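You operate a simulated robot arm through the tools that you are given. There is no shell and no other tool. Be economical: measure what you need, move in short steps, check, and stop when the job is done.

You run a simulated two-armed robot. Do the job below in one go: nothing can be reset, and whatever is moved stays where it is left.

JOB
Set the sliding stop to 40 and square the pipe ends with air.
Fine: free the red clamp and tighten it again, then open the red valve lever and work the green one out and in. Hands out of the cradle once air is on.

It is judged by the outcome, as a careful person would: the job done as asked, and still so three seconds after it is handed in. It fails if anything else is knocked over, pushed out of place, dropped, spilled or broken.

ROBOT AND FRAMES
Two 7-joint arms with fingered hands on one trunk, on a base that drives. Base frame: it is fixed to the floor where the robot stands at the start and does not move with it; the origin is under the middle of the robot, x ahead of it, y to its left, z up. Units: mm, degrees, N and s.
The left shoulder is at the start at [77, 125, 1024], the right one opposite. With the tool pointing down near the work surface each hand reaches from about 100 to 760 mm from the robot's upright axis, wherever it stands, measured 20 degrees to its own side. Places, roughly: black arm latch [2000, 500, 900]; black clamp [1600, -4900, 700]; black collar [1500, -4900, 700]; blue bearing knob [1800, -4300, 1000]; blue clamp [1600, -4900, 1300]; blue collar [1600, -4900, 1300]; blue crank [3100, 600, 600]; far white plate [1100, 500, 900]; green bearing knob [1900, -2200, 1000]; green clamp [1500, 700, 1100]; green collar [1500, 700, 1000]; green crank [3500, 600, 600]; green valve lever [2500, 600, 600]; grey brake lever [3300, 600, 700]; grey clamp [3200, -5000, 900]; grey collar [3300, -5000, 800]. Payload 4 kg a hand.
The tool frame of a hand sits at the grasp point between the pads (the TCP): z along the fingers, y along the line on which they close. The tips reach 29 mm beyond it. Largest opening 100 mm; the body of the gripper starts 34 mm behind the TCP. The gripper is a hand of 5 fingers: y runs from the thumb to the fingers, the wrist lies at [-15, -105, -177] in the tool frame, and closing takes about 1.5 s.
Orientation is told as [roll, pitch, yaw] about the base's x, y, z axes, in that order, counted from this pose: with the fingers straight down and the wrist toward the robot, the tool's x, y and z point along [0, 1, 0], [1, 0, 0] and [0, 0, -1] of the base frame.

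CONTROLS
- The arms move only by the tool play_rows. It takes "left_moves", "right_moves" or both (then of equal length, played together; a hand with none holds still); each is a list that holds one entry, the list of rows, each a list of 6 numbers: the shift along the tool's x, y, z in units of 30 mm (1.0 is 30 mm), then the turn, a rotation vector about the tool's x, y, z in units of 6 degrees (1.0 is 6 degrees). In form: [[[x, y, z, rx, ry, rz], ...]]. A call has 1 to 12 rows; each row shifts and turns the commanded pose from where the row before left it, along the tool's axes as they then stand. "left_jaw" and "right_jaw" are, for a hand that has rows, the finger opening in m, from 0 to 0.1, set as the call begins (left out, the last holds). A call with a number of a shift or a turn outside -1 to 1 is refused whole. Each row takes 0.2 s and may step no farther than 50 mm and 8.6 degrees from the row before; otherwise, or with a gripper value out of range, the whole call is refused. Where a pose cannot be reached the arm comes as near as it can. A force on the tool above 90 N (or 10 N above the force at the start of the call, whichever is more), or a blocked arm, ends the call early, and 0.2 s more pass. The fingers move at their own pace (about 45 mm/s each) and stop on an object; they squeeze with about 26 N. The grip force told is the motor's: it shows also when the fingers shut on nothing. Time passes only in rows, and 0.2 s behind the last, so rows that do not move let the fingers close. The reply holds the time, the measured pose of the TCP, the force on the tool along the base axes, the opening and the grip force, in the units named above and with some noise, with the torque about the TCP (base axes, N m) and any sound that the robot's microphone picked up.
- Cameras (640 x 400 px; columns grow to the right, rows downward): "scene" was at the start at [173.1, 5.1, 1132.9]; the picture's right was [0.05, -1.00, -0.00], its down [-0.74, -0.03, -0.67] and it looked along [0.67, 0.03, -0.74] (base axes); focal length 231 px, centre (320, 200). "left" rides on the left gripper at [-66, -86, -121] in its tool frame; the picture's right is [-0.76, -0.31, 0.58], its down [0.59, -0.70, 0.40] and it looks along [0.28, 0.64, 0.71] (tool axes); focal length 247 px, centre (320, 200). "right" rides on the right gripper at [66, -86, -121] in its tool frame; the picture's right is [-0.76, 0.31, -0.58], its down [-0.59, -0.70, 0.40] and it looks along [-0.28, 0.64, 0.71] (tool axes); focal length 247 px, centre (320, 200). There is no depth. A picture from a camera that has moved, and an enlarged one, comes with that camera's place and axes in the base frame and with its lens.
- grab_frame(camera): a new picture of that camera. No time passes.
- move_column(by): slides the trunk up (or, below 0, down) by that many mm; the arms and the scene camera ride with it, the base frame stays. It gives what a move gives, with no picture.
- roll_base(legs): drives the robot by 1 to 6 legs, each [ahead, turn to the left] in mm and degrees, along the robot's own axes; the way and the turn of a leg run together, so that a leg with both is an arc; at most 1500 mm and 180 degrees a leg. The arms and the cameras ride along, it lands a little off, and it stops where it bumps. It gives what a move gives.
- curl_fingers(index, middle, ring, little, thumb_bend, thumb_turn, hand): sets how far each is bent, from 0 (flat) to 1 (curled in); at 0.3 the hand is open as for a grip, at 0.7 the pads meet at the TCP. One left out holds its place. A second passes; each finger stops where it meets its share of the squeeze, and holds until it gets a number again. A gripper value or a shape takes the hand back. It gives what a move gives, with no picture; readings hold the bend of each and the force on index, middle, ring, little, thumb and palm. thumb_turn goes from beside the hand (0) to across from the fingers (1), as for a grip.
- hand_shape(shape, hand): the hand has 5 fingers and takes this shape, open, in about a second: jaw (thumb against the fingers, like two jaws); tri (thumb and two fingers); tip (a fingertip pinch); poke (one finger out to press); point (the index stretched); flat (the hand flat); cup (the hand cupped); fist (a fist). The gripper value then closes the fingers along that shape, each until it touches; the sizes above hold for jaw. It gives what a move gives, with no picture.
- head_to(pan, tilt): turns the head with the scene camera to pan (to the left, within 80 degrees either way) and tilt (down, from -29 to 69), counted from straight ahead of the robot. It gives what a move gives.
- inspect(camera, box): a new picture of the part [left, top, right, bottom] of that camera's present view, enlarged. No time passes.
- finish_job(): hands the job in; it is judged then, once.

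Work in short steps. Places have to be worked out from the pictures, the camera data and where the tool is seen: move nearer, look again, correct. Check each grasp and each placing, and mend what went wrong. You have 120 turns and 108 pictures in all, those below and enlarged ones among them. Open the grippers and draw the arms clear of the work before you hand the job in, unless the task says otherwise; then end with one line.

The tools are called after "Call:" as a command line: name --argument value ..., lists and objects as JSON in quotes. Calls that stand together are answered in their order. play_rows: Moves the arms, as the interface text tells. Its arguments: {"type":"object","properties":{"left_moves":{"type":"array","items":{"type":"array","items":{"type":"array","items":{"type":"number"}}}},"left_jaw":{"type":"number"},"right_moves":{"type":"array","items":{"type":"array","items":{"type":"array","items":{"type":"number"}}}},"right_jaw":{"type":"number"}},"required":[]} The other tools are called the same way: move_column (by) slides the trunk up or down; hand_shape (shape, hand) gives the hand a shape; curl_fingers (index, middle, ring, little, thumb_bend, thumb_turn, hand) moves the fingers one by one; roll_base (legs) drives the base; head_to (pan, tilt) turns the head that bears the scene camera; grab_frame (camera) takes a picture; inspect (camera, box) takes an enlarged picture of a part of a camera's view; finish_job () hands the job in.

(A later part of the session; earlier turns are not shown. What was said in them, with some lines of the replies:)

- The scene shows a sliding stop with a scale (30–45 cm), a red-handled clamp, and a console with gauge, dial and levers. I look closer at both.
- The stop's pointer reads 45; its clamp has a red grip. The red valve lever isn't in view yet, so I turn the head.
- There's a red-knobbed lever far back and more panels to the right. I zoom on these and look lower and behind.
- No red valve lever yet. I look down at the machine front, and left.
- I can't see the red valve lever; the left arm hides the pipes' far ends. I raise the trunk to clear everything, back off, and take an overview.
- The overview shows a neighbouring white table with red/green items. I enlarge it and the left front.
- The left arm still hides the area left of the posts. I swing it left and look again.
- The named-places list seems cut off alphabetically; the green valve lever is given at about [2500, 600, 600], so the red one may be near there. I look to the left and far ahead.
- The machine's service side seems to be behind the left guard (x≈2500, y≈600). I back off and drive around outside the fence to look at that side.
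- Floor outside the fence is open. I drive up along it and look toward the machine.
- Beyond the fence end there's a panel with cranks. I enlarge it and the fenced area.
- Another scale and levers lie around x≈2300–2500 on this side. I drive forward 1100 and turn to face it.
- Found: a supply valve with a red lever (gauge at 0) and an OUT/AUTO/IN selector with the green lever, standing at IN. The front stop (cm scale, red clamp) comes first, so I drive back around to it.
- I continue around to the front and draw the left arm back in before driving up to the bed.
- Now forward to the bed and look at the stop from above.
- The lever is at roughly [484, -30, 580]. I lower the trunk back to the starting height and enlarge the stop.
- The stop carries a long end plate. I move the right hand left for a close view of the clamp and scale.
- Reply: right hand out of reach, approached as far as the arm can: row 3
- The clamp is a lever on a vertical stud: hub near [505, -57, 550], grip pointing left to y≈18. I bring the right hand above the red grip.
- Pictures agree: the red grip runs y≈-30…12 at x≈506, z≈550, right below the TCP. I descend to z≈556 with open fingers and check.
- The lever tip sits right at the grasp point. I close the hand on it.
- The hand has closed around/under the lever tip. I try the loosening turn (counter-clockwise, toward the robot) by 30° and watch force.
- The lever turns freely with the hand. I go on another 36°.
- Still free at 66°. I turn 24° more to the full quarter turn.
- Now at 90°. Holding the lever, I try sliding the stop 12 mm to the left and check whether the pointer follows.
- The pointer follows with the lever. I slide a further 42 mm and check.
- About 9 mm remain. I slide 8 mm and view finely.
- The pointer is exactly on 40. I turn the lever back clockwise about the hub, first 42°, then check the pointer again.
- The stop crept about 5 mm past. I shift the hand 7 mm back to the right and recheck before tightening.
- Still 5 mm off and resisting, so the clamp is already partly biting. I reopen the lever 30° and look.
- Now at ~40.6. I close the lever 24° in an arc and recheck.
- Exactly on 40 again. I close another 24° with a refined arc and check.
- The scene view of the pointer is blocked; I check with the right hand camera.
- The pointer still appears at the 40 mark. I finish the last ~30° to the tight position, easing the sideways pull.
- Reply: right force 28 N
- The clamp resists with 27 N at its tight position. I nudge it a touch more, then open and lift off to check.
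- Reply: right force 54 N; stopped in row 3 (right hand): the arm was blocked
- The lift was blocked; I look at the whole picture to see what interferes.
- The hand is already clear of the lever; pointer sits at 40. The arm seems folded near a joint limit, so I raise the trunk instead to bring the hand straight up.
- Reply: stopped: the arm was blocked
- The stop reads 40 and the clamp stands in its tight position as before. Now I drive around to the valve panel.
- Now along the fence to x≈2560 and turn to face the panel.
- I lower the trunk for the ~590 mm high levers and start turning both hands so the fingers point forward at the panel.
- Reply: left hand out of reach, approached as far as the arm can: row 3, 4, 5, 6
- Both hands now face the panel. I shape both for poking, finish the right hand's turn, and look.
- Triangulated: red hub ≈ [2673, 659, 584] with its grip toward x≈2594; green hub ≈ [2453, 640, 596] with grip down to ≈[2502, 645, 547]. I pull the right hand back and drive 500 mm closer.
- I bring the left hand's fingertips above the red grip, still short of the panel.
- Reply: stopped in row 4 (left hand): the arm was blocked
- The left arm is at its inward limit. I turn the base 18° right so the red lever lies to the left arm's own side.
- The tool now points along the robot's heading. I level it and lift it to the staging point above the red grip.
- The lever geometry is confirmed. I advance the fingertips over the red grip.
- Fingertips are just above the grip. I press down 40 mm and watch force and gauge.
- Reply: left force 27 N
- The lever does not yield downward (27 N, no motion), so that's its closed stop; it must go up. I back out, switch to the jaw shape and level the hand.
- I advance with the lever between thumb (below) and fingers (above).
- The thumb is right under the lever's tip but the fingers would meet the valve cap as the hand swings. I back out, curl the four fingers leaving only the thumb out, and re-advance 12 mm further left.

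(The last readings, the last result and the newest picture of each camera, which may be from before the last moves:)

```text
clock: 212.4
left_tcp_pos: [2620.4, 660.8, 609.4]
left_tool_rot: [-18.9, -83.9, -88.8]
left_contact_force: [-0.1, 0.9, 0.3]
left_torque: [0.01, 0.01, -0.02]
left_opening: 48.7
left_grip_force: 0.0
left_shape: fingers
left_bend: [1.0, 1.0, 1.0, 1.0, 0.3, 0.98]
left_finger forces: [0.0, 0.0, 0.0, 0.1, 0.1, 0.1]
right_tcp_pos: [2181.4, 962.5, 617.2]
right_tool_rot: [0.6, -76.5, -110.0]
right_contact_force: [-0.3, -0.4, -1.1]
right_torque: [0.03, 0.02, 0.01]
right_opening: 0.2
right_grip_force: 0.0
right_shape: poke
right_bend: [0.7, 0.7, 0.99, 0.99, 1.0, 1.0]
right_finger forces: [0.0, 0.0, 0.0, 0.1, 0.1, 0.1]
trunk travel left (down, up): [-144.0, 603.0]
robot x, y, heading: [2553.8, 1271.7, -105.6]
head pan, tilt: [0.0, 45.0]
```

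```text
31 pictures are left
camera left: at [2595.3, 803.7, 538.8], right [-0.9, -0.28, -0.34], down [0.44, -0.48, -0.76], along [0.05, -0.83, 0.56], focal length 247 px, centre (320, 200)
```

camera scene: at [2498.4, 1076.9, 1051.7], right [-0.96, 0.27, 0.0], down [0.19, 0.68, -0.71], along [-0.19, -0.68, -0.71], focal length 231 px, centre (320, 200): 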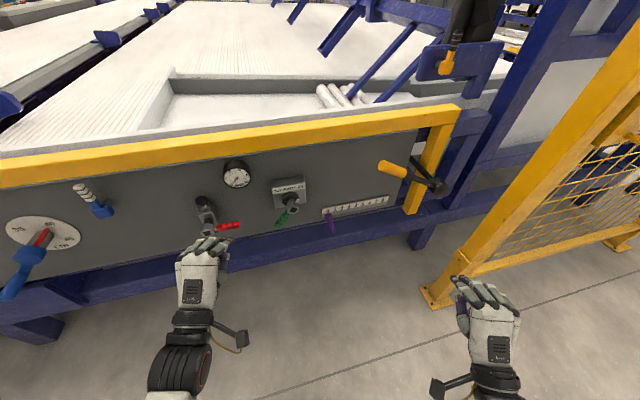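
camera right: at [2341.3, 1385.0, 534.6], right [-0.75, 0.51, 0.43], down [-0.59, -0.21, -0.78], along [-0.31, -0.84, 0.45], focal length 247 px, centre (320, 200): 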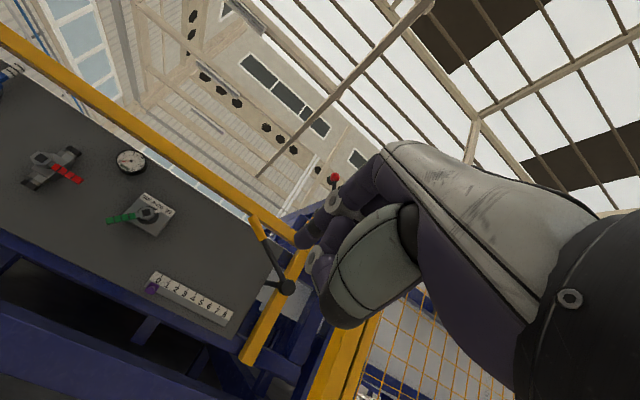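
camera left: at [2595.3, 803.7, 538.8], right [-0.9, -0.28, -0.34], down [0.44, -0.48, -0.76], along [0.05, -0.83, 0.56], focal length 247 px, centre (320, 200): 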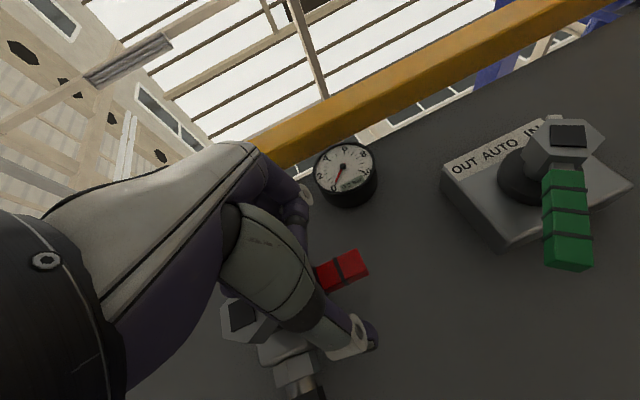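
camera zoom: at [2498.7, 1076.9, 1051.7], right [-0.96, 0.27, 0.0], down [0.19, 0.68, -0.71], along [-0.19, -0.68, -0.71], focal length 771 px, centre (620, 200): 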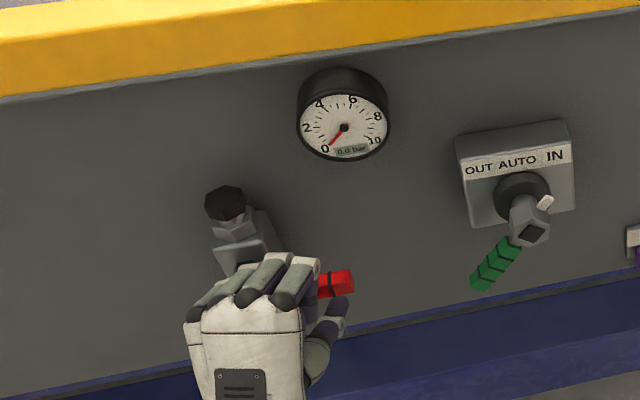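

The thumb lies under the grip now. I lift 42 mm and watch the force.

Call:
play_rows --left_moves '[[[-0.02, 0.47, -0.05, 0, 0, 0], [-0.02, 0.47, -0.05, 0, 0, 0], [-0.02, 0.47, -0.05, 0, 0, 0], [0, 0, 0, 0, 0, 0]]]'

Call:
inspect --camera "scene" --box '[140, 140, 320, 260]'

```text
clock: 213.4
left_tcp_pos: [2621.6, 662.1, 652.2]
left_tool_rot: [-19.1, -83.9, -88.6]
left_contact_force: [-0.3, -0.2, -0.6]
left_torque: [0.01, 0.01, 0.01]
left_opening: 49.0
left_grip_force: 0.2
left_shape: fingers
left_bend: [1.0, 1.0, 1.0, 1.0, 0.3, 0.98]
left_finger forces: [0.0, 0.0, 0.0, 0.0, 0.2, 0.0]
right_tcp_pos: [2180.4, 962.0, 616.7]
right_tool_rot: [0.6, -76.3, -109.9]
right_contact_force: [-0.1, -0.2, -0.3]
right_torque: [-0.01, 0.02, 0.01]
right_opening: 0.0
right_grip_force: 0.1
right_shape: poke
right_bend: [0.7, 0.7, 0.99, 0.99, 1.0, 1.0]
right_finger forces: [0.1, 0.0, 0.0, 0.0, 0.0, 0.0]
trunk travel left (down, up): [-144.0, 603.0]
robot x, y, heading: [2556.5, 1273.6, -105.6]
head pan, tilt: [0.0, 45.0]
```

```text
3.33 times, centred on (230, 200) of scene
camera zoom: at [2498.6, 1076.8, 1051.7], right [-0.96, 0.27, 0.0], down [0.19, 0.68, -0.71], along [-0.19, -0.68, -0.71], focal length 771 px, centre (620, 200)
```

zoom: 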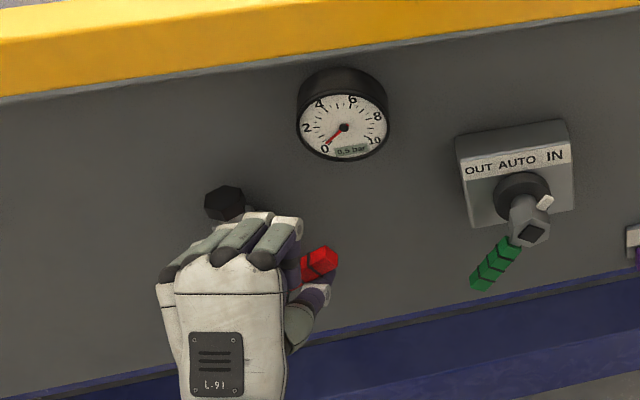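

The lever rises and the gauge starts (0.5 bar). I continue the arc to vertical.

Call:
play_rows --left_moves '[[[0.24, 0.48, -0.13, 0, 0, 0], [0.24, 0.48, -0.13, 0, 0, 0], [0.465, 0.24, -0.175, 0, 0, 0], [0.465, 0.22, -0.175, 0, 0, 0], [0, 0, 0, 0, 0, 0]]]'

Call:
inspect --camera "scene" --box '[140, 140, 320, 260]'

```text
clock: 214.6
left_tcp_pos: [2664.8, 663.2, 695.7]
left_tool_rot: [-19.3, -83.9, -88.4]
left_contact_force: [-1.6, -0.3, -0.2]
left_torque: [0.03, 0.17, -0.01]
left_opening: 48.9
left_grip_force: 1.1
left_shape: fingers
left_bend: [1.0, 1.0, 1.0, 1.0, 0.3, 0.96]
left_finger forces: [0.0, 0.1, 0.1, 0.0, 2.3, 0.1]
right_tcp_pos: [2181.6, 962.2, 617.2]
right_tool_rot: [0.7, -76.3, -110.1]
right_contact_force: [0.7, -0.4, 0.2]
right_torque: [-0.02, -0.01, 0.01]
right_opening: 0.0
right_grip_force: 0.0
right_shape: poke
right_bend: [0.7, 0.7, 0.99, 0.99, 1.0, 1.0]
right_finger forces: [0.0, 0.0, 0.1, 0.0, 0.0, 0.0]
trunk travel left (down, up): [-144.0, 603.0]
robot x, y, heading: [2554.0, 1274.7, -105.8]
head pan, tilt: [0.0, 45.0]
```

```text
3.33 times, centred on (230, 200) of scene
camera zoom: at [2498.4, 1076.7, 1051.6], right [-0.96, 0.27, 0.0], down [0.19, 0.68, -0.71], along [-0.19, -0.68, -0.71], focal length 771 px, centre (620, 200)
```

zoom: 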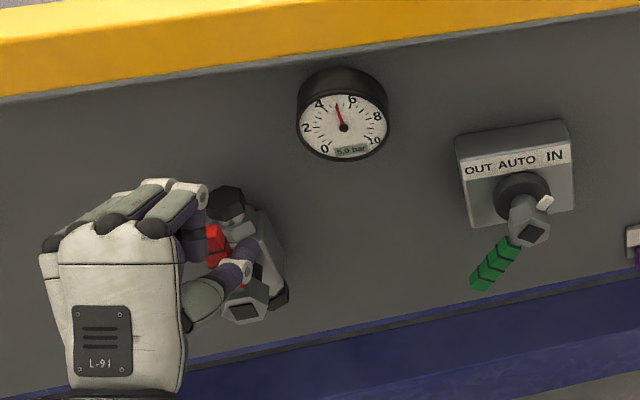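

5.0 bar and lever nearly upright. I nudge 12 mm more to its end and check.

Call:
play_rows --left_moves '[[[0.3, 0, -0.1, 0, 0, 0], [0.2, 0, -0.06, 0, 0, 0], [0, 0, 0, 0, 0, 0]]]'

Call:
play_rows --left_moves '[[[-0.3, 0, -0.3, 0, 0, 0], [-0.29, 0, -0.92, 0, 0, 0], [-0.29, 0, -0.92, 0, 0, 0], [-0.29, 0, -0.92, 0, 0, 0], [-0.29, 0, -0.92, 0, 0, 0]]]'

Call:
inspect --camera "scene" --box '[140, 140, 320, 260]'

```text
clock: 215.4
left_tcp_pos: [2680.6, 662.7, 694.8]
left_tool_rot: [-19.2, -83.9, -88.7]
left_contact_force: [-15.0, -1.5, -1.6]
left_torque: [-0.08, 0.86, 0.02]
left_opening: 49.5
left_grip_force: 6.5
left_shape: fingers
left_bend: [1.0, 1.0, 1.0, 1.0, 0.31, 0.9]
left_finger forces: [0.0, 0.0, 0.1, 0.0, 12.6, 0.0]
right_tcp_pos: [2180.1, 962.9, 617.4]
right_tool_rot: [0.7, -76.3, -110.2]
right_contact_force: [-1.0, 0.0, 0.1]
right_torque: [0.06, 0.04, -0.02]
right_opening: 0.0
right_grip_force: 0.1
right_shape: poke
right_bend: [0.7, 0.7, 0.99, 0.99, 1.0, 1.0]
right_finger forces: [0.0, 0.0, 0.1, 0.1, 0.0, 0.1]
trunk travel left (down, up): [-144.0, 603.0]
robot x, y, heading: [2556.5, 1276.0, -105.7]
head pan, tilt: [0.0, 45.0]
```

```text
clock: 216.6
left_tcp_pos: [2676.2, 786.5, 708.5]
left_tool_rot: [-18.9, -83.9, -88.8]
left_contact_force: [-0.5, 0.5, 0.1]
left_torque: [0.02, 0.0, 0.03]
left_opening: 48.7
left_grip_force: 0.0
left_shape: fingers
left_bend: [1.0, 1.0, 1.0, 1.0, 0.3, 0.97]
left_finger forces: [0.0, 0.0, 0.1, 0.1, 0.1, 0.0]
right_tcp_pos: [2181.1, 963.0, 618.1]
right_tool_rot: [0.6, -76.3, -110.0]
right_contact_force: [0.3, 1.0, 0.6]
right_torque: [0.02, 0.0, -0.01]
right_opening: 0.0
right_grip_force: 0.0
right_shape: poke
right_bend: [0.7, 0.7, 0.99, 0.99, 1.0, 1.0]
right_finger forces: [0.0, 0.0, 0.0, 0.1, 0.1, 0.0]
trunk travel left (down, up): [-144.0, 603.0]
robot x, y, heading: [2556.0, 1274.9, -105.5]
head pan, tilt: [0.0, 45.0]
```

```text
3.33 times, centred on (230, 200) of scene
camera zoom: at [2498.5, 1076.8, 1051.7], right [-0.96, 0.27, 0.0], down [0.19, 0.68, -0.71], along [-0.19, -0.68, -0.71], focal length 771 px, centre (620, 200)
```

zoom: 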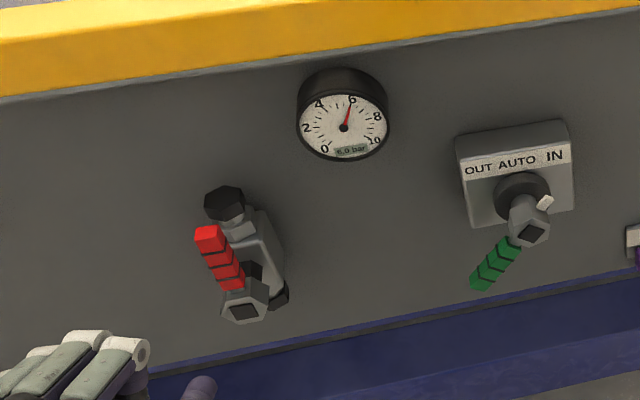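

Red valve is fully open, 6.0 bar. Next I turn the base left 26° so the green lever lies to the right arm's side, and give the right hand the same thumb-out form.

Call:
play_rows --left_moves '[[[0, 0, -1, 0, 0, 0], [0, 0, -1, 0, 0, 0], [0, 0, -1, 0, 0, 0]]]'

Call:
roll_base --legs '[[0, 26]]'

Call:
curl_fingers --hand "right" --index 1 --middle 1 --ring 1 --little 1 --thumb_bend 0.3 --thumb_turn 1

Call:
grab_frame --camera "scene"

Call:
grab_frame --camera "right"

```text
clock: 217.4
left_tcp_pos: [2703.9, 872.7, 716.4]
left_tool_rot: [-19.2, -83.9, -88.5]
left_contact_force: [-0.4, -0.6, 0.2]
left_torque: [0.03, 0.01, -0.01]
left_opening: 48.7
left_grip_force: 0.0
left_shape: fingers
left_bend: [1.0, 1.0, 1.0, 1.0, 0.3, 0.97]
left_finger forces: [0.0, 0.2, 0.0, 0.0, 0.0, 0.0]
right_tcp_pos: [2181.7, 962.1, 616.7]
right_tool_rot: [0.6, -76.3, -110.1]
right_contact_force: [0.7, 0.4, -0.4]
right_torque: [0.0, -0.02, 0.0]
right_opening: 0.0
right_grip_force: 0.1
right_shape: poke
right_bend: [0.7, 0.7, 0.99, 0.99, 1.0, 1.0]
right_finger forces: [0.2, 0.1, 0.0, 0.0, 0.0, 0.0]
trunk travel left (down, up): [-144.0, 603.0]
robot x, y, heading: [2556.2, 1272.1, -105.6]
head pan, tilt: [0.0, 45.0]
```

```text
clock: 219.2
left_tcp_pos: [2864.2, 978.4, 717.7]
left_tool_rot: [-19.2, -84.0, -62.7]
left_contact_force: [-0.6, 0.0, 0.4]
left_torque: [0.04, 0.03, 0.01]
left_opening: 48.6
left_grip_force: 0.1
left_shape: fingers
left_bend: [1.0, 1.0, 1.0, 1.0, 0.3, 0.98]
left_finger forces: [0.1, 0.1, 0.0, 0.0, 0.0, 0.0]
right_tcp_pos: [2354.6, 829.6, 617.3]
right_tool_rot: [0.6, -76.3, -84.1]
right_contact_force: [-1.3, 0.0, 0.5]
right_torque: [-0.02, -0.01, 0.01]
right_opening: 0.0
right_grip_force: 0.1
right_shape: poke
right_bend: [0.7, 0.7, 0.99, 0.99, 1.0, 1.0]
right_finger forces: [0.1, 0.1, 0.0, 0.0, 0.0, 0.1]
trunk travel left (down, up): [-144.0, 603.0]
robot x, y, heading: [2553.3, 1273.3, -79.9]
head pan, tilt: [0.0, 45.0]
```

```text
clock: 220.2
left_tcp_pos: [2864.8, 978.5, 717.3]
left_tool_rot: [-19.2, -83.8, -62.6]
left_contact_force: [-0.3, 0.4, -0.3]
left_torque: [-0.01, -0.02, -0.02]
left_opening: 48.6
left_grip_force: 0.1
left_shape: fingers
left_bend: [1.0, 1.0, 1.0, 1.0, 0.3, 0.98]
left_finger forces: [0.1, 0.1, 0.0, 0.0, 0.1, 0.0]
right_tcp_pos: [2355.4, 829.4, 616.5]
right_tool_rot: [0.6, -76.2, -84.1]
right_contact_force: [0.0, 0.7, 0.0]
right_torque: [-0.01, -0.01, 0.03]
right_opening: 48.7
right_grip_force: 0.0
right_shape: fingers
right_bend: [1.0, 1.0, 1.0, 1.0, 0.3, 0.98]
right_finger forces: [0.0, 0.1, 0.0, 0.0, 0.0, 0.0]
trunk travel left (down, up): [-144.0, 603.0]
robot x, y, heading: [2554.6, 1275.6, -79.4]
head pan, tilt: [0.0, 45.0]
```

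```text
27 pictures are left
camera scene: at [2591.7, 1072.3, 1051.7], right [-0.98, -0.18, 0.0], down [-0.13, 0.7, -0.71], along [0.13, -0.7, -0.71], focal length 231 px, centre (320, 200)
```

scene: 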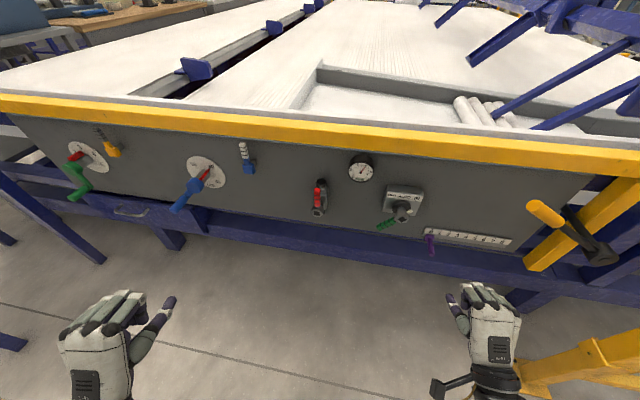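

```text
26 pictures are left
camera right: at [2405.6, 974.2, 564.1], right [-0.81, 0.4, 0.43], down [-0.56, -0.29, -0.78], along [-0.19, -0.87, 0.45], focal length 247 px, centre (320, 200)
```

right: 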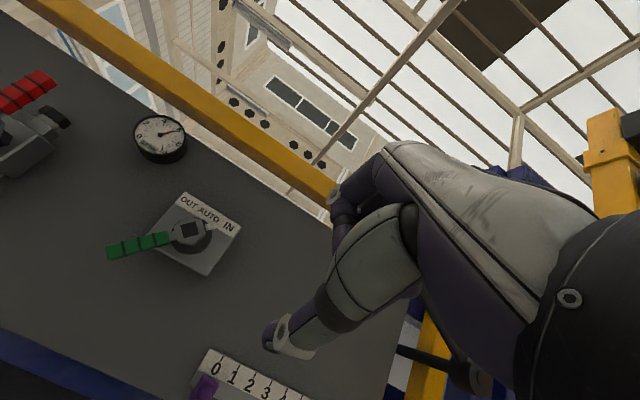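

Green hub ≈ [2452, 663, 600], its tip ≈ [2502, 655, 544]. I level the right hand and stage the thumb in front, up-left of the green grip.

Call:
play_rows --right_moves '[[[0, 0, 0, -0.75, 0, 0], [0, 0, 0, -0.75, 0, 0], [0.95, 0.16, 0.61, 0, 0, 0], [0.95, 0.16, 0.61, 0, 0, 0], [0.95, 0.16, 0.61, 0, 0, 0], [0.95, 0.16, 0.61, 0, 0, 0], [0.95, 0.16, 0.61, 0, 0, 0]]]'

Call:
inspect --camera "scene" --box '[300, 140, 500, 270]'

Call:
grab_frame --camera "right"

```text
clock: 221.8
left_tcp_pos: [2864.6, 978.8, 716.1]
left_tool_rot: [-19.1, -83.9, -62.7]
left_contact_force: [0.1, -0.1, 0.5]
left_torque: [0.01, 0.0, 0.0]
left_opening: 48.8
left_grip_force: 0.2
left_shape: fingers
left_bend: [1.0, 1.0, 1.0, 1.0, 0.3, 0.98]
left_finger forces: [0.0, 0.0, 0.0, 0.0, 0.1, 0.0]
right_tcp_pos: [2508.5, 753.2, 633.5]
right_tool_rot: [1.4, -85.4, -84.8]
right_contact_force: [0.4, -0.2, -0.4]
right_torque: [-0.02, 0.04, 0.02]
right_opening: 48.4
right_grip_force: 0.0
right_shape: fingers
right_bend: [1.0, 1.0, 1.0, 1.0, 0.3, 0.98]
right_finger forces: [0.0, 0.0, 0.1, 0.0, 0.0, 0.0]
trunk travel left (down, up): [-144.0, 603.0]
robot x, y, heading: [2554.1, 1277.7, -80.0]
head pan, tilt: [0.0, 45.0]
```

```text
3.08 times, centred on (400, 205) of scene
camera zoom: at [2591.6, 1072.4, 1051.7], right [-0.98, -0.18, 0.0], down [-0.13, 0.7, -0.71], along [0.13, -0.7, -0.71], focal length 712 px, centre (74, 185)
```

zoom: 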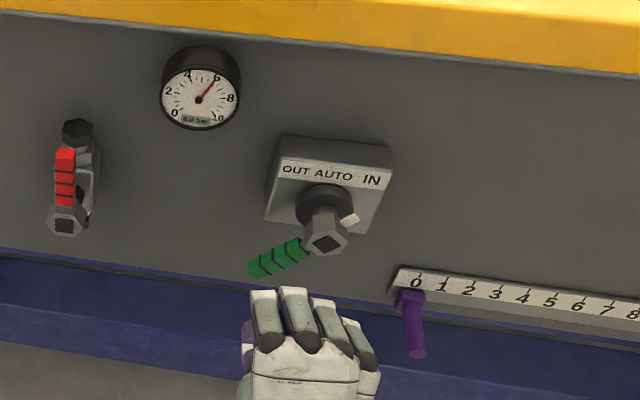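

```text
24 pictures are left
camera right: at [2560.4, 886.9, 560.0], right [-0.82, 0.46, 0.35], down [-0.54, -0.41, -0.73], along [-0.2, -0.79, 0.58], focal length 247 px, centre (320, 200)
```

right: 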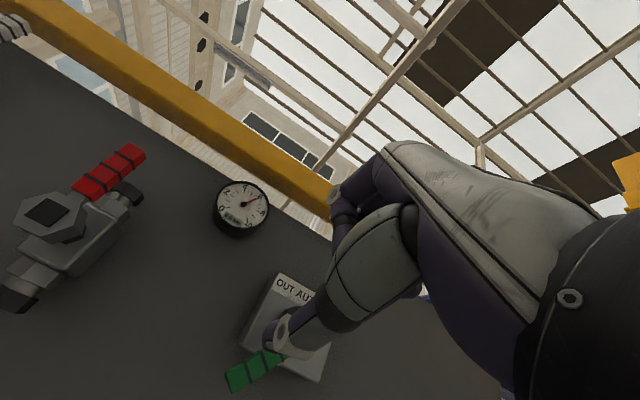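

I advance the thumb beside the grip's upper-left side.

Call:
play_rows --right_moves '[[[-0.09, 0.08, 0.92, 0, 0, 0], [-0.09, 0.08, 0.92, 0, 0, 0], [-0.09, 0.08, 0.92, 0, 0, 0]]]'

Call:
grab_frame --camera "right"

```text
clock: 222.6
left_tcp_pos: [2864.1, 978.6, 717.5]
left_tool_rot: [-19.2, -83.9, -62.6]
left_contact_force: [0.6, 0.3, -0.9]
left_torque: [0.02, 0.01, -0.01]
left_opening: 48.6
left_grip_force: 0.0
left_shape: fingers
left_bend: [1.0, 1.0, 1.0, 1.0, 0.3, 0.98]
left_finger forces: [0.1, 0.0, 0.0, 0.0, 0.1, 0.0]
right_tcp_pos: [2509.7, 670.4, 633.6]
right_tool_rot: [2.0, -85.4, -85.4]
right_contact_force: [0.8, -0.5, -0.1]
right_torque: [-0.02, 0.04, -0.03]
right_opening: 48.9
right_grip_force: 0.0
right_shape: fingers
right_bend: [1.0, 1.0, 1.0, 1.0, 0.3, 0.98]
right_finger forces: [0.0, 0.1, 0.0, 0.1, 0.1, 0.0]
trunk travel left (down, up): [-144.0, 603.0]
robot x, y, heading: [2552.9, 1273.9, -79.4]
head pan, tilt: [0.0, 45.0]
```

```text
23 pictures are left
camera right: at [2561.2, 804.0, 560.1], right [-0.82, 0.46, 0.35], down [-0.54, -0.4, -0.73], along [-0.2, -0.79, 0.58], focal length 247 px, centre (320, 200)
```

right: 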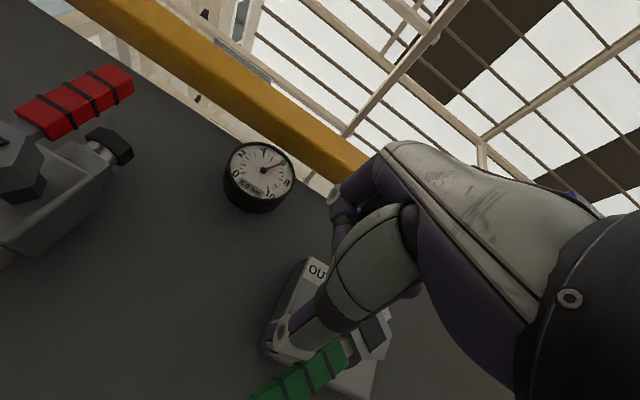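

The thumb sits above-left of the green grip. I sweep it along the arc toward OUT and check at the end.

Call:
play_rows --right_moves '[[[-0.32, -0.24, -0.01, 0, 0, 0], [-0.32, -0.24, -0.01, 0, 0, 0], [-0.48, -0.42, -0.013, 0, 0, 0], [-0.48, -0.42, -0.013, 0, 0, 0], [-0.43, -0.02, -0.04, 0, 0, 0], [-0.43, -0.02, -0.04, 0, 0, 0], [-0.365, 0.13, -0.05, 0, 0, 0], [-0.365, 0.13, -0.05, 0, 0, 0], [0, 0, 0, 0, 0, 0]]]'

Call:
inspect --camera "scene" --box '[300, 140, 500, 270]'

```text
clock: 224.6
left_tcp_pos: [2863.8, 977.9, 716.9]
left_tool_rot: [-19.2, -83.9, -62.8]
left_contact_force: [0.1, -0.1, 0.2]
left_torque: [0.01, -0.03, 0.0]
left_opening: 48.5
left_grip_force: 0.1
left_shape: fingers
left_bend: [1.0, 1.0, 1.0, 1.0, 0.3, 0.98]
left_finger forces: [0.0, 0.0, 0.0, 0.0, 0.1, 0.1]
right_tcp_pos: [2413.2, 668.5, 601.0]
right_tool_rot: [1.9, -85.1, -85.4]
right_contact_force: [4.1, -0.5, -3.0]
right_torque: [-0.01, -0.24, 0.06]
right_opening: 49.9
right_grip_force: 2.1
right_shape: fingers
right_bend: [1.0, 1.0, 1.0, 1.0, 0.29, 0.95]
right_finger forces: [0.0, 0.0, 0.0, 0.0, 5.0, 0.0]
trunk travel left (down, up): [-144.0, 603.0]
robot x, y, heading: [2556.7, 1271.3, -79.8]
head pan, tilt: [0.0, 45.0]
```

```text
3.08 times, centred on (400, 205) of scene
camera zoom: at [2591.9, 1072.0, 1051.5], right [-0.98, -0.18, 0.0], down [-0.13, 0.7, -0.71], along [0.13, -0.7, -0.71], focal length 712 px, centre (74, 185)
```

zoom: 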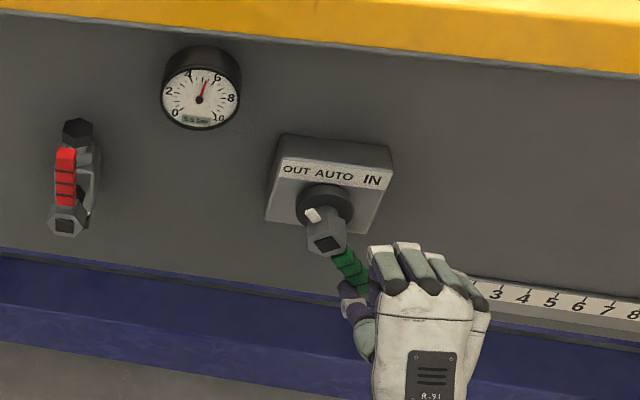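

The selector pointer has swung to OUT. I push slightly further to be sure it's at its end.

Call:
play_rows --right_moves '[[[-0.25, 0.15, -0.03, 0, 0, 0], [-0.2, 0.15, -0.03, 0, 0, 0], [0, 0, 0, 0, 0, 0]]]'

Call:
inspect --camera "scene" --box '[340, 0, 640, 250]'

```text
clock: 225.4
left_tcp_pos: [2864.2, 978.2, 716.9]
left_tool_rot: [-19.2, -83.8, -62.8]
left_contact_force: [-0.1, 0.6, 0.1]
left_torque: [0.01, -0.01, 0.02]
left_opening: 48.5
left_grip_force: 0.1
left_shape: fingers
left_bend: [1.0, 1.0, 1.0, 1.0, 0.3, 0.98]
left_finger forces: [0.0, 0.0, 0.0, 0.0, 0.0, 0.0]
right_tcp_pos: [2401.1, 667.9, 608.6]
right_tool_rot: [2.0, -85.1, -85.5]
right_contact_force: [13.5, -2.6, -12.7]
right_torque: [-0.09, -0.68, 0.08]
right_opening: 53.4
right_grip_force: 8.0
right_shape: fingers
right_bend: [1.0, 1.0, 1.0, 1.0, 0.21, 0.89]
right_finger forces: [0.1, 0.0, 0.1, 0.0, 15.7, 0.0]
trunk travel left (down, up): [-144.0, 603.0]
robot x, y, heading: [2553.0, 1274.7, -79.8]
head pan, tilt: [0.0, 45.0]
```

```text
1.60 times, centred on (490, 125) of scene
camera zoom: at [2592.3, 1071.2, 1051.3], right [-0.98, -0.18, 0.0], down [-0.13, 0.7, -0.71], along [0.13, -0.69, -0.71], focal length 370 px, centre (48, 320)
```

zoom: 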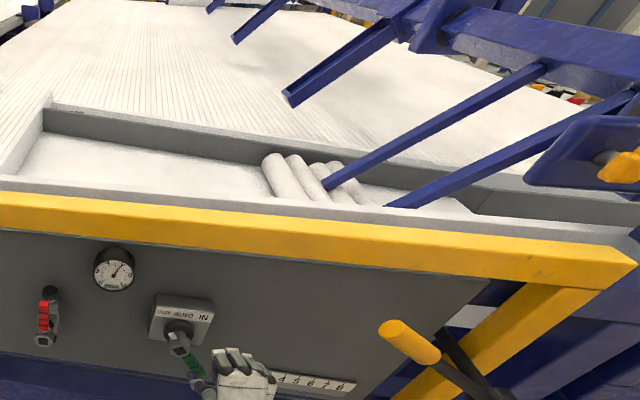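

The lever is against its OUT stop. I draw the thumb out, go round to the grip's other side, and re-enter.

Call:
play_rows --right_moves '[[[0.14, -0.12, -0.98, 0, 0, 0], [0.14, -0.12, -0.98, 0, 0, 0], [0.14, -0.12, -0.98, 0, 0, 0], [-0.7, 0.98, -0.14, 0, 0, 0], [-0.1, 0.08, 0.93, 0, 0, 0], [-0.1, 0.08, 0.93, 0, 0, 0]]]'

Call:
grab_frame --camera "right"

Call:
inspect --camera "scene" --box '[300, 140, 500, 270]'

```text
clock: 226.8
left_tcp_pos: [2865.8, 978.5, 717.1]
left_tool_rot: [-19.2, -83.9, -62.7]
left_contact_force: [0.4, -0.2, -0.1]
left_torque: [0.01, 0.0, 0.01]
left_opening: 48.7
left_grip_force: 0.0
left_shape: fingers
left_bend: [1.0, 1.0, 1.0, 1.0, 0.3, 0.98]
left_finger forces: [0.1, 0.0, 0.0, 0.1, 0.0, 0.0]
right_tcp_pos: [2381.3, 701.4, 636.7]
right_tool_rot: [2.2, -85.3, -85.7]
right_contact_force: [0.1, 0.2, 0.4]
right_torque: [-0.01, 0.04, 0.01]
right_opening: 49.2
right_grip_force: 0.1
right_shape: fingers
right_bend: [1.0, 1.0, 1.0, 1.0, 0.3, 0.98]
right_finger forces: [0.1, 0.1, 0.0, 0.0, 0.0, 0.1]
trunk travel left (down, up): [-144.0, 603.0]
robot x, y, heading: [2553.1, 1274.3, -79.7]
head pan, tilt: [0.0, 45.0]
```

```text
20 pictures are left
camera right: at [2433.4, 835.4, 563.2], right [-0.82, 0.46, 0.35], down [-0.54, -0.4, -0.73], along [-0.2, -0.79, 0.58], focal length 247 px, centre (320, 200)
```

right: 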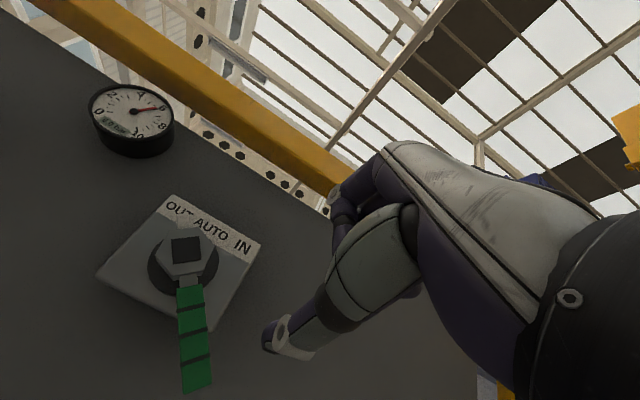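

```text
3.08 times, centred on (400, 205) of scene
camera zoom: at [2591.7, 1072.4, 1051.7], right [-0.98, -0.18, 0.0], down [-0.13, 0.7, -0.71], along [0.13, -0.7, -0.71], focal length 712 px, centre (74, 185)
```

zoom: 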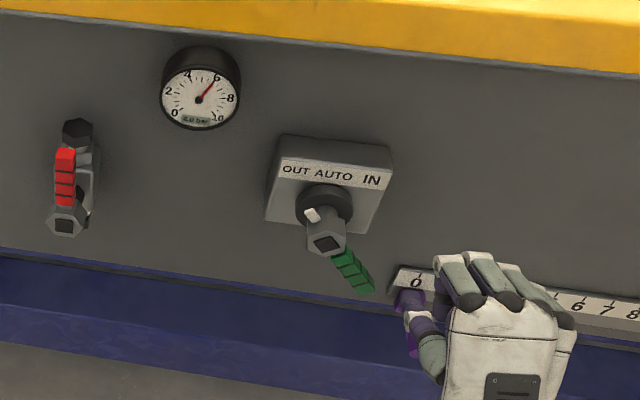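

The selector stands at OUT, gauge recovered to 6.0. The thumb is on the grip's right side; I go in and sweep back to IN.

Call:
play_rows --right_moves '[[[-0.1, 0.08, 0.98, 0, 0, 0], [0.33, -0.28, 0.15, 0, 0, 0], [0.33, -0.28, 0.06, 0, 0, 0], [0.48, -0.41, 0.085, 0, 0, 0], [0.48, -0.41, 0.085, 0, 0, 0], [0.43, -0.01, 0.045, 0, 0, 0], [0.43, -0.01, 0.045, 0, 0, 0], [0.365, 0.135, 0.025, 0, 0, 0], [0.365, 0.135, 0.025, 0, 0, 0], [0.2, 0.135, 0.01, 0, 0, 0], [0.2, 0.135, 0.01, 0, 0, 0], [0, 0, 0, 0, 0, 0]]]'

Call:
inspect --camera "scene" --box '[300, 140, 500, 270]'

```text
clock: 229.4
left_tcp_pos: [2863.4, 977.2, 717.3]
left_tool_rot: [-18.8, -83.8, -63.0]
left_contact_force: [-0.4, 0.2, 0.4]
left_torque: [-0.02, 0.0, -0.01]
left_opening: 48.6
left_grip_force: 0.1
left_shape: fingers
left_bend: [1.0, 1.0, 1.0, 1.0, 0.3, 0.98]
left_finger forces: [0.0, 0.1, 0.0, 0.0, 0.0, 0.1]
right_tcp_pos: [2490.2, 669.4, 608.4]
right_tool_rot: [1.4, -85.1, -84.9]
right_contact_force: [-6.7, -0.4, -7.5]
right_torque: [0.0, 0.38, -0.08]
right_opening: 51.4
right_grip_force: 5.0
right_shape: fingers
right_bend: [1.0, 1.0, 1.0, 1.0, 0.22, 1.0]
right_finger forces: [0.1, 0.1, 0.0, 0.0, 9.9, 0.1]
trunk travel left (down, up): [-144.0, 603.0]
robot x, y, heading: [2556.0, 1273.6, -79.8]
head pan, tilt: [0.0, 45.0]
```

```text
3.08 times, centred on (400, 205) of scene
camera zoom: at [2591.3, 1071.6, 1051.4], right [-0.98, -0.18, 0.0], down [-0.13, 0.7, -0.71], along [0.13, -0.7, -0.71], focal length 712 px, centre (74, 185)
```

zoom: 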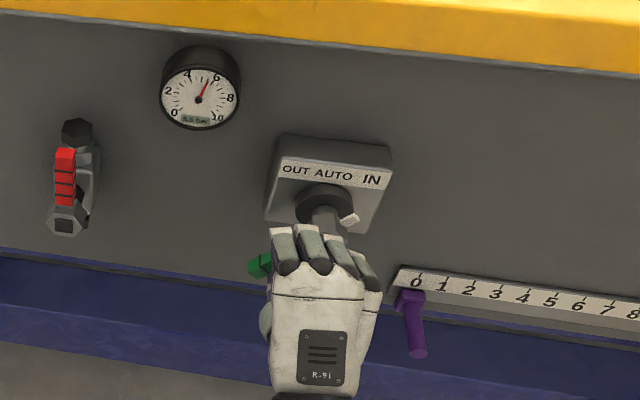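

The pointer is back at IN. A last small push, then I withdraw the hand and check.

Call:
play_rows --right_moves '[[[0.15, 0.1, 0, 0, 0, 0], [0, 0, 0, 0, 0, 0], [-0.2, -0.15, -0.5, 0, 0, 0], [0.1, -0.08, -0.98, 0, 0, 0], [0.1, -0.08, -0.98, 0, 0, 0], [0.1, -0.08, -0.98, 0, 0, 0], [0.1, -0.08, -0.98, 0, 0, 0], [0.1, -0.08, -0.98, 0, 0, 0]]]'

Call:
inspect --camera "scene" --box '[300, 80, 540, 250]'

```text
clock: 231.2
left_tcp_pos: [2864.1, 977.3, 716.8]
left_tool_rot: [-19.2, -83.9, -62.8]
left_contact_force: [-0.1, -0.3, -0.6]
left_torque: [0.02, -0.02, 0.01]
left_opening: 48.9
left_grip_force: 0.0
left_shape: fingers
left_bend: [1.0, 1.0, 1.0, 1.0, 0.3, 0.98]
left_finger forces: [0.0, 0.0, 0.0, 0.0, 0.0, 0.0]
right_tcp_pos: [2484.3, 833.3, 610.6]
right_tool_rot: [2.0, -85.4, -85.5]
right_contact_force: [0.3, 0.0, -0.4]
right_torque: [0.0, -0.01, -0.02]
right_opening: 49.0
right_grip_force: 0.1
right_shape: fingers
right_bend: [1.0, 1.0, 1.0, 1.0, 0.3, 0.98]
right_finger forces: [0.0, 0.1, 0.0, 0.0, 0.1, 0.0]
trunk travel left (down, up): [-144.0, 603.0]
robot x, y, heading: [2553.3, 1274.3, -79.8]
head pan, tilt: [0.0, 45.0]
```

```text
2.35 times, centred on (420, 165) of scene
camera zoom: at [2591.8, 1072.2, 1051.7], right [-0.98, -0.18, 0.0], down [-0.13, 0.7, -0.71], along [0.13, -0.7, -0.71], focal length 544 px, centre (85, 282)
```

zoom: 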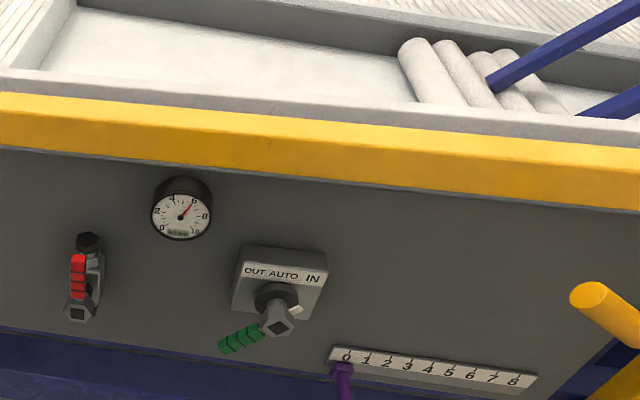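

Green is at IN, red open. I back away, raise the trunk and check the pipes here.

Call:
roll_base --legs '[[-450, 0]]'

Call:
move_column --by 550

Call:
head_to --pan -30 --tilt 35

Call:
grab_frame --camera "scene"

```text
clock: 233.9
left_tcp_pos: [2786.2, 1414.5, 717.3]
left_tool_rot: [-19.3, -83.9, -62.7]
left_contact_force: [-0.2, -0.7, -0.2]
left_torque: [0.02, -0.01, 0.01]
left_opening: 48.7
left_grip_force: 0.1
left_shape: fingers
left_bend: [1.0, 1.0, 1.0, 1.0, 0.3, 0.98]
left_finger forces: [0.1, 0.1, 0.0, 0.1, 0.1, 0.1]
right_tcp_pos: [2405.1, 1270.3, 610.9]
right_tool_rot: [1.9, -85.2, -85.4]
right_contact_force: [-0.1, 0.1, 0.7]
right_torque: [0.0, -0.02, 0.01]
right_opening: 48.8
right_grip_force: 0.1
right_shape: fingers
right_bend: [1.0, 1.0, 1.0, 1.0, 0.3, 0.98]
right_finger forces: [0.1, 0.1, 0.1, 0.0, 0.0, 0.0]
trunk travel left (down, up): [-144.0, 603.0]
robot x, y, heading: [2477.4, 1714.1, -80.0]
head pan, tilt: [0.0, 45.0]
```

```text
refused: 550 is not a number from -400 to 400
```

```text
clock: 234.8
left_tcp_pos: [2784.9, 1416.0, 717.5]
left_tool_rot: [-19.1, -83.9, -62.7]
left_contact_force: [-0.7, -0.4, -0.8]
left_torque: [0.01, 0.02, -0.03]
left_opening: 48.7
left_grip_force: 0.1
left_shape: fingers
left_bend: [1.0, 1.0, 1.0, 1.0, 0.3, 0.98]
left_finger forces: [0.0, 0.0, 0.0, 0.0, 0.0, 0.1]
right_tcp_pos: [2404.4, 1269.3, 610.0]
right_tool_rot: [1.8, -85.3, -85.3]
right_contact_force: [0.1, -0.7, -0.1]
right_torque: [0.01, -0.02, 0.0]
right_opening: 48.8
right_grip_force: 0.0
right_shape: fingers
right_bend: [1.0, 1.0, 1.0, 1.0, 0.3, 0.98]
right_finger forces: [0.1, 0.0, 0.0, 0.0, 0.1, 0.0]
trunk travel left (down, up): [-144.0, 603.0]
robot x, y, heading: [2473.8, 1711.0, -79.8]
head pan, tilt: [-30.0, 35.0]
```

```text
16 pictures are left
camera scene: at [2468.3, 1507.0, 1066.5], right [-0.94, 0.34, 0.0], down [0.19, 0.54, -0.82], along [-0.28, -0.77, -0.57], focal length 231 px, centre (320, 200)
```

scene: 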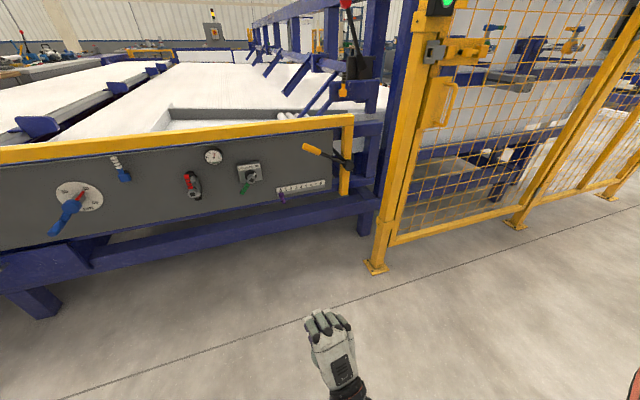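

The tray isn't visible from here. I raise the trunk, restore both hands to jaw shape, and drive back to the front to verify the pipes.

Call:
move_column --by 400

Call:
hand_shape --hand "left" --shape "jaw"

Call:
hand_shape --hand "right" --shape "jaw"

Call:
roll_base --legs '[[0, -100], [1500, 0], [1500, 0]]'

```text
clock: 238.6
left_tcp_pos: [2784.6, 1415.8, 1116.1]
left_tool_rot: [-19.2, -83.9, -62.7]
left_contact_force: [-0.7, -0.1, -0.2]
left_torque: [0.01, 0.0, 0.01]
left_opening: 48.5
left_grip_force: 0.1
left_shape: fingers
left_bend: [1.0, 1.0, 1.0, 1.0, 0.3, 0.98]
left_finger forces: [0.1, 0.0, 0.1, 0.0, 0.0, 0.1]
right_tcp_pos: [2404.9, 1270.8, 1010.2]
right_tool_rot: [2.0, -85.4, -85.4]
right_contact_force: [0.2, 0.3, 0.1]
right_torque: [0.02, 0.01, 0.01]
right_opening: 48.9
right_grip_force: 0.0
right_shape: fingers
right_bend: [1.0, 1.0, 1.0, 1.0, 0.3, 0.98]
right_finger forces: [0.0, 0.0, 0.0, 0.0, 0.0, 0.0]
trunk travel left (down, up): [-544.0, 203.0]
robot x, y, heading: [2476.8, 1713.2, -79.9]
head pan, tilt: [-30.0, 35.0]
```

```text
clock: 239.5
left_tcp_pos: [2785.1, 1416.3, 1118.9]
left_tool_rot: [-19.1, -83.9, -62.7]
left_contact_force: [0.4, -0.8, -0.2]
left_torque: [-0.02, 0.01, 0.0]
left_opening: 99.8
left_grip_force: 0.1
left_shape: jaw
left_bend: [0.3, 0.3, 0.3, 0.3, 0.3, 0.98]
left_finger forces: [0.0, 0.1, 0.1, 0.0, 0.0, 0.0]
right_tcp_pos: [2404.1, 1270.1, 1008.6]
right_tool_rot: [1.8, -85.4, -85.4]
right_contact_force: [-0.3, 0.2, 0.0]
right_torque: [-0.01, 0.0, 0.01]
right_opening: 48.8
right_grip_force: 0.1
right_shape: fingers
right_bend: [1.0, 1.0, 1.0, 1.0, 0.3, 0.98]
right_finger forces: [0.0, 0.1, 0.1, 0.0, 0.0, 0.0]
trunk travel left (down, up): [-544.0, 203.0]
robot x, y, heading: [2473.2, 1713.3, -79.6]
head pan, tilt: [-30.0, 35.0]
```

```text
clock: 240.4
left_tcp_pos: [2785.3, 1415.5, 1116.7]
left_tool_rot: [-19.3, -84.0, -62.8]
left_contact_force: [0.8, 0.3, 0.1]
left_torque: [0.0, -0.01, 0.0]
left_opening: 99.7
left_grip_force: 0.1
left_shape: jaw
left_bend: [0.3, 0.3, 0.3, 0.3, 0.3, 0.98]
left_finger forces: [0.0, 0.0, 0.0, 0.0, 0.0, 0.0]
right_tcp_pos: [2405.3, 1270.5, 1011.6]
right_tool_rot: [1.9, -85.5, -85.4]
right_contact_force: [0.5, 0.1, 0.8]
right_torque: [-0.05, -0.01, 0.0]
right_opening: 99.7
right_grip_force: 0.0
right_shape: jaw
right_bend: [0.3, 0.3, 0.3, 0.3, 0.3, 0.98]
right_finger forces: [0.0, 0.1, 0.0, 0.0, 0.0, 0.0]
trunk travel left (down, up): [-544.0, 203.0]
robot x, y, heading: [2478.4, 1713.3, -80.1]
head pan, tilt: [-30.0, 35.0]
```

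```text
clock: 259.3
left_tcp_pos: [-885.5, 1429.6, 1117.3]
left_tool_rot: [-19.1, -83.9, -162.6]
left_contact_force: [-0.3, -0.2, -0.1]
left_torque: [0.01, 0.01, 0.03]
left_opening: 99.7
left_grip_force: 0.0
left_shape: jaw
left_bend: [0.3, 0.3, 0.3, 0.3, 0.3, 0.98]
left_finger forces: [0.0, 0.0, 0.0, 0.1, 0.0, 0.1]
right_tcp_pos: [-965.4, 1829.4, 1011.3]
right_tool_rot: [1.9, -85.3, 174.9]
right_contact_force: [-0.1, 0.2, -0.1]
right_torque: [-0.02, -0.01, 0.03]
right_opening: 99.8
right_grip_force: 0.0
right_shape: jaw
right_bend: [0.3, 0.3, 0.3, 0.3, 0.3, 0.98]
right_finger forces: [0.0, 0.1, 0.1, 0.0, 0.0, 0.0]
trunk travel left (down, up): [-544.0, 203.0]
robot x, y, heading: [-542.6, 1684.5, -179.6]
head pan, tilt: [-30.0, 35.0]
```

Continuing around to the front, stopping a little short of the bed (hands stay well out of the cradle).

Call:
roll_base --legs '[[500, 0], [0, 90], [1500, 0], [170, 0], [0, 90], [600, 0]]'

Call:
head_to --pan 0 --tilt 40

Call:
inspect --camera "scene" --box '[220, 100, 420, 230]'

```text
clock: 281.3
left_tcp_pos: [-36.5, 291.4, 1117.2]
left_tool_rot: [-19.1, -84.0, 17.7]
left_contact_force: [-0.1, -0.2, -0.6]
left_torque: [-0.05, 0.01, -0.01]
left_opening: 99.9
left_grip_force: 0.1
left_shape: jaw
left_bend: [0.3, 0.3, 0.3, 0.3, 0.3, 0.98]
left_finger forces: [0.0, 0.0, 0.0, 0.0, 0.1, 0.0]
right_tcp_pos: [45.4, -107.1, 1009.8]
right_tool_rot: [1.8, -85.3, -4.7]
right_contact_force: [-0.2, -0.5, 0.1]
right_torque: [0.01, 0.02, -0.01]
right_opening: 100.0
right_grip_force: 0.0
right_shape: jaw
right_bend: [0.3, 0.3, 0.3, 0.3, 0.3, 0.98]
right_finger forces: [0.0, 0.0, 0.0, 0.1, 0.1, 0.0]
trunk travel left (down, up): [-544.0, 203.0]
robot x, y, heading: [-380.1, 35.7, 0.7]
head pan, tilt: [-30.0, 35.0]
```

```text
clock: 282.2
left_tcp_pos: [-37.2, 291.6, 1117.3]
left_tool_rot: [-19.1, -84.0, 17.6]
left_contact_force: [0.3, 0.4, 0.0]
left_torque: [0.01, 0.01, 0.05]
left_opening: 99.8
left_grip_force: 0.1
left_shape: jaw
left_bend: [0.3, 0.3, 0.3, 0.3, 0.3, 0.98]
left_finger forces: [0.1, 0.0, 0.0, 0.0, 0.0, 0.1]
right_tcp_pos: [45.0, -108.2, 1010.4]
right_tool_rot: [1.8, -85.3, -4.7]
right_contact_force: [-0.5, 0.9, -0.5]
right_torque: [0.0, 0.02, -0.01]
right_opening: 100.0
right_grip_force: 0.0
right_shape: jaw
right_bend: [0.3, 0.3, 0.3, 0.3, 0.3, 0.98]
right_finger forces: [0.1, 0.1, 0.1, 0.0, 0.1, 0.1]
trunk travel left (down, up): [-544.0, 203.0]
robot x, y, heading: [-379.8, 34.4, 0.8]
head pan, tilt: [0.0, 40.0]
```

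```text
3.08 times, centred on (320, 165) of scene
camera zoom: at [-264.3, 37.8, 1468.3], right [0.01, -1.0, 0.0], down [-0.64, -0.01, -0.77], along [0.77, 0.01, -0.64], focal length 712 px, centre (320, 308)
```

zoom: 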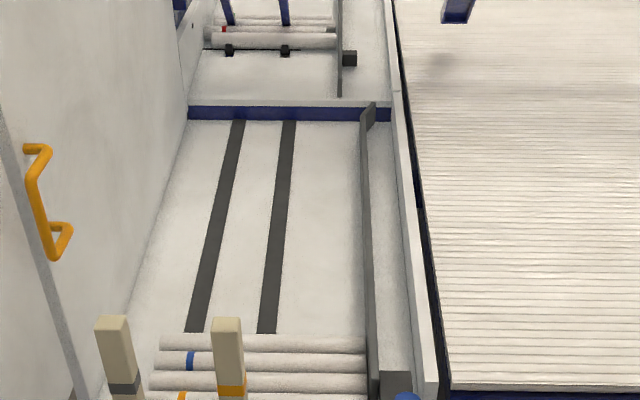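

The pipe ends now all lie against the stop plate. I check the stop reading and pipe ends once more.

Call:
inspect --camera "scene" --box '[230, 190, 380, 280]'

```text
4.27 times, centred on (305, 235) of scene
camera zoom: at [-264.3, 37.8, 1468.3], right [0.01, -1.0, 0.0], down [-0.64, -0.01, -0.77], along [0.77, 0.01, -0.64], focal length 987 px, centre (384, 51)
```

zoom: 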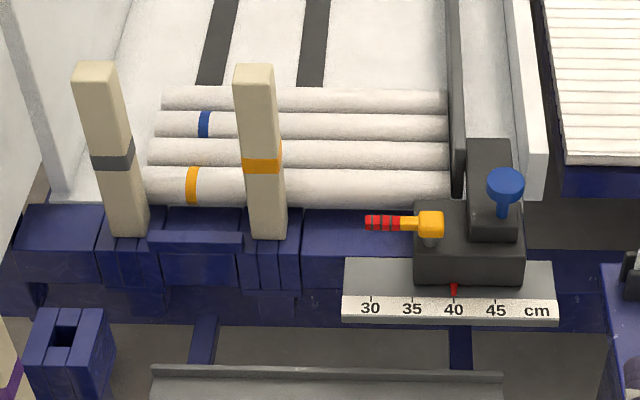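

The stop is at 40 and clamped, and all four pipes are flush against the plate. The red valve is open, the green lever is back at IN, and both hands are open and clear, so I hand the job in.

Call:
finish_job

```text
The job is handed in.
```

The sliding stop is set to 40 with the red clamp tightened again. The red valve lever is open at 6.0 bar, the green lever has been worked out and back in, and all four pipe ends sit square against the stop plate, with both hands clear of the cradle.
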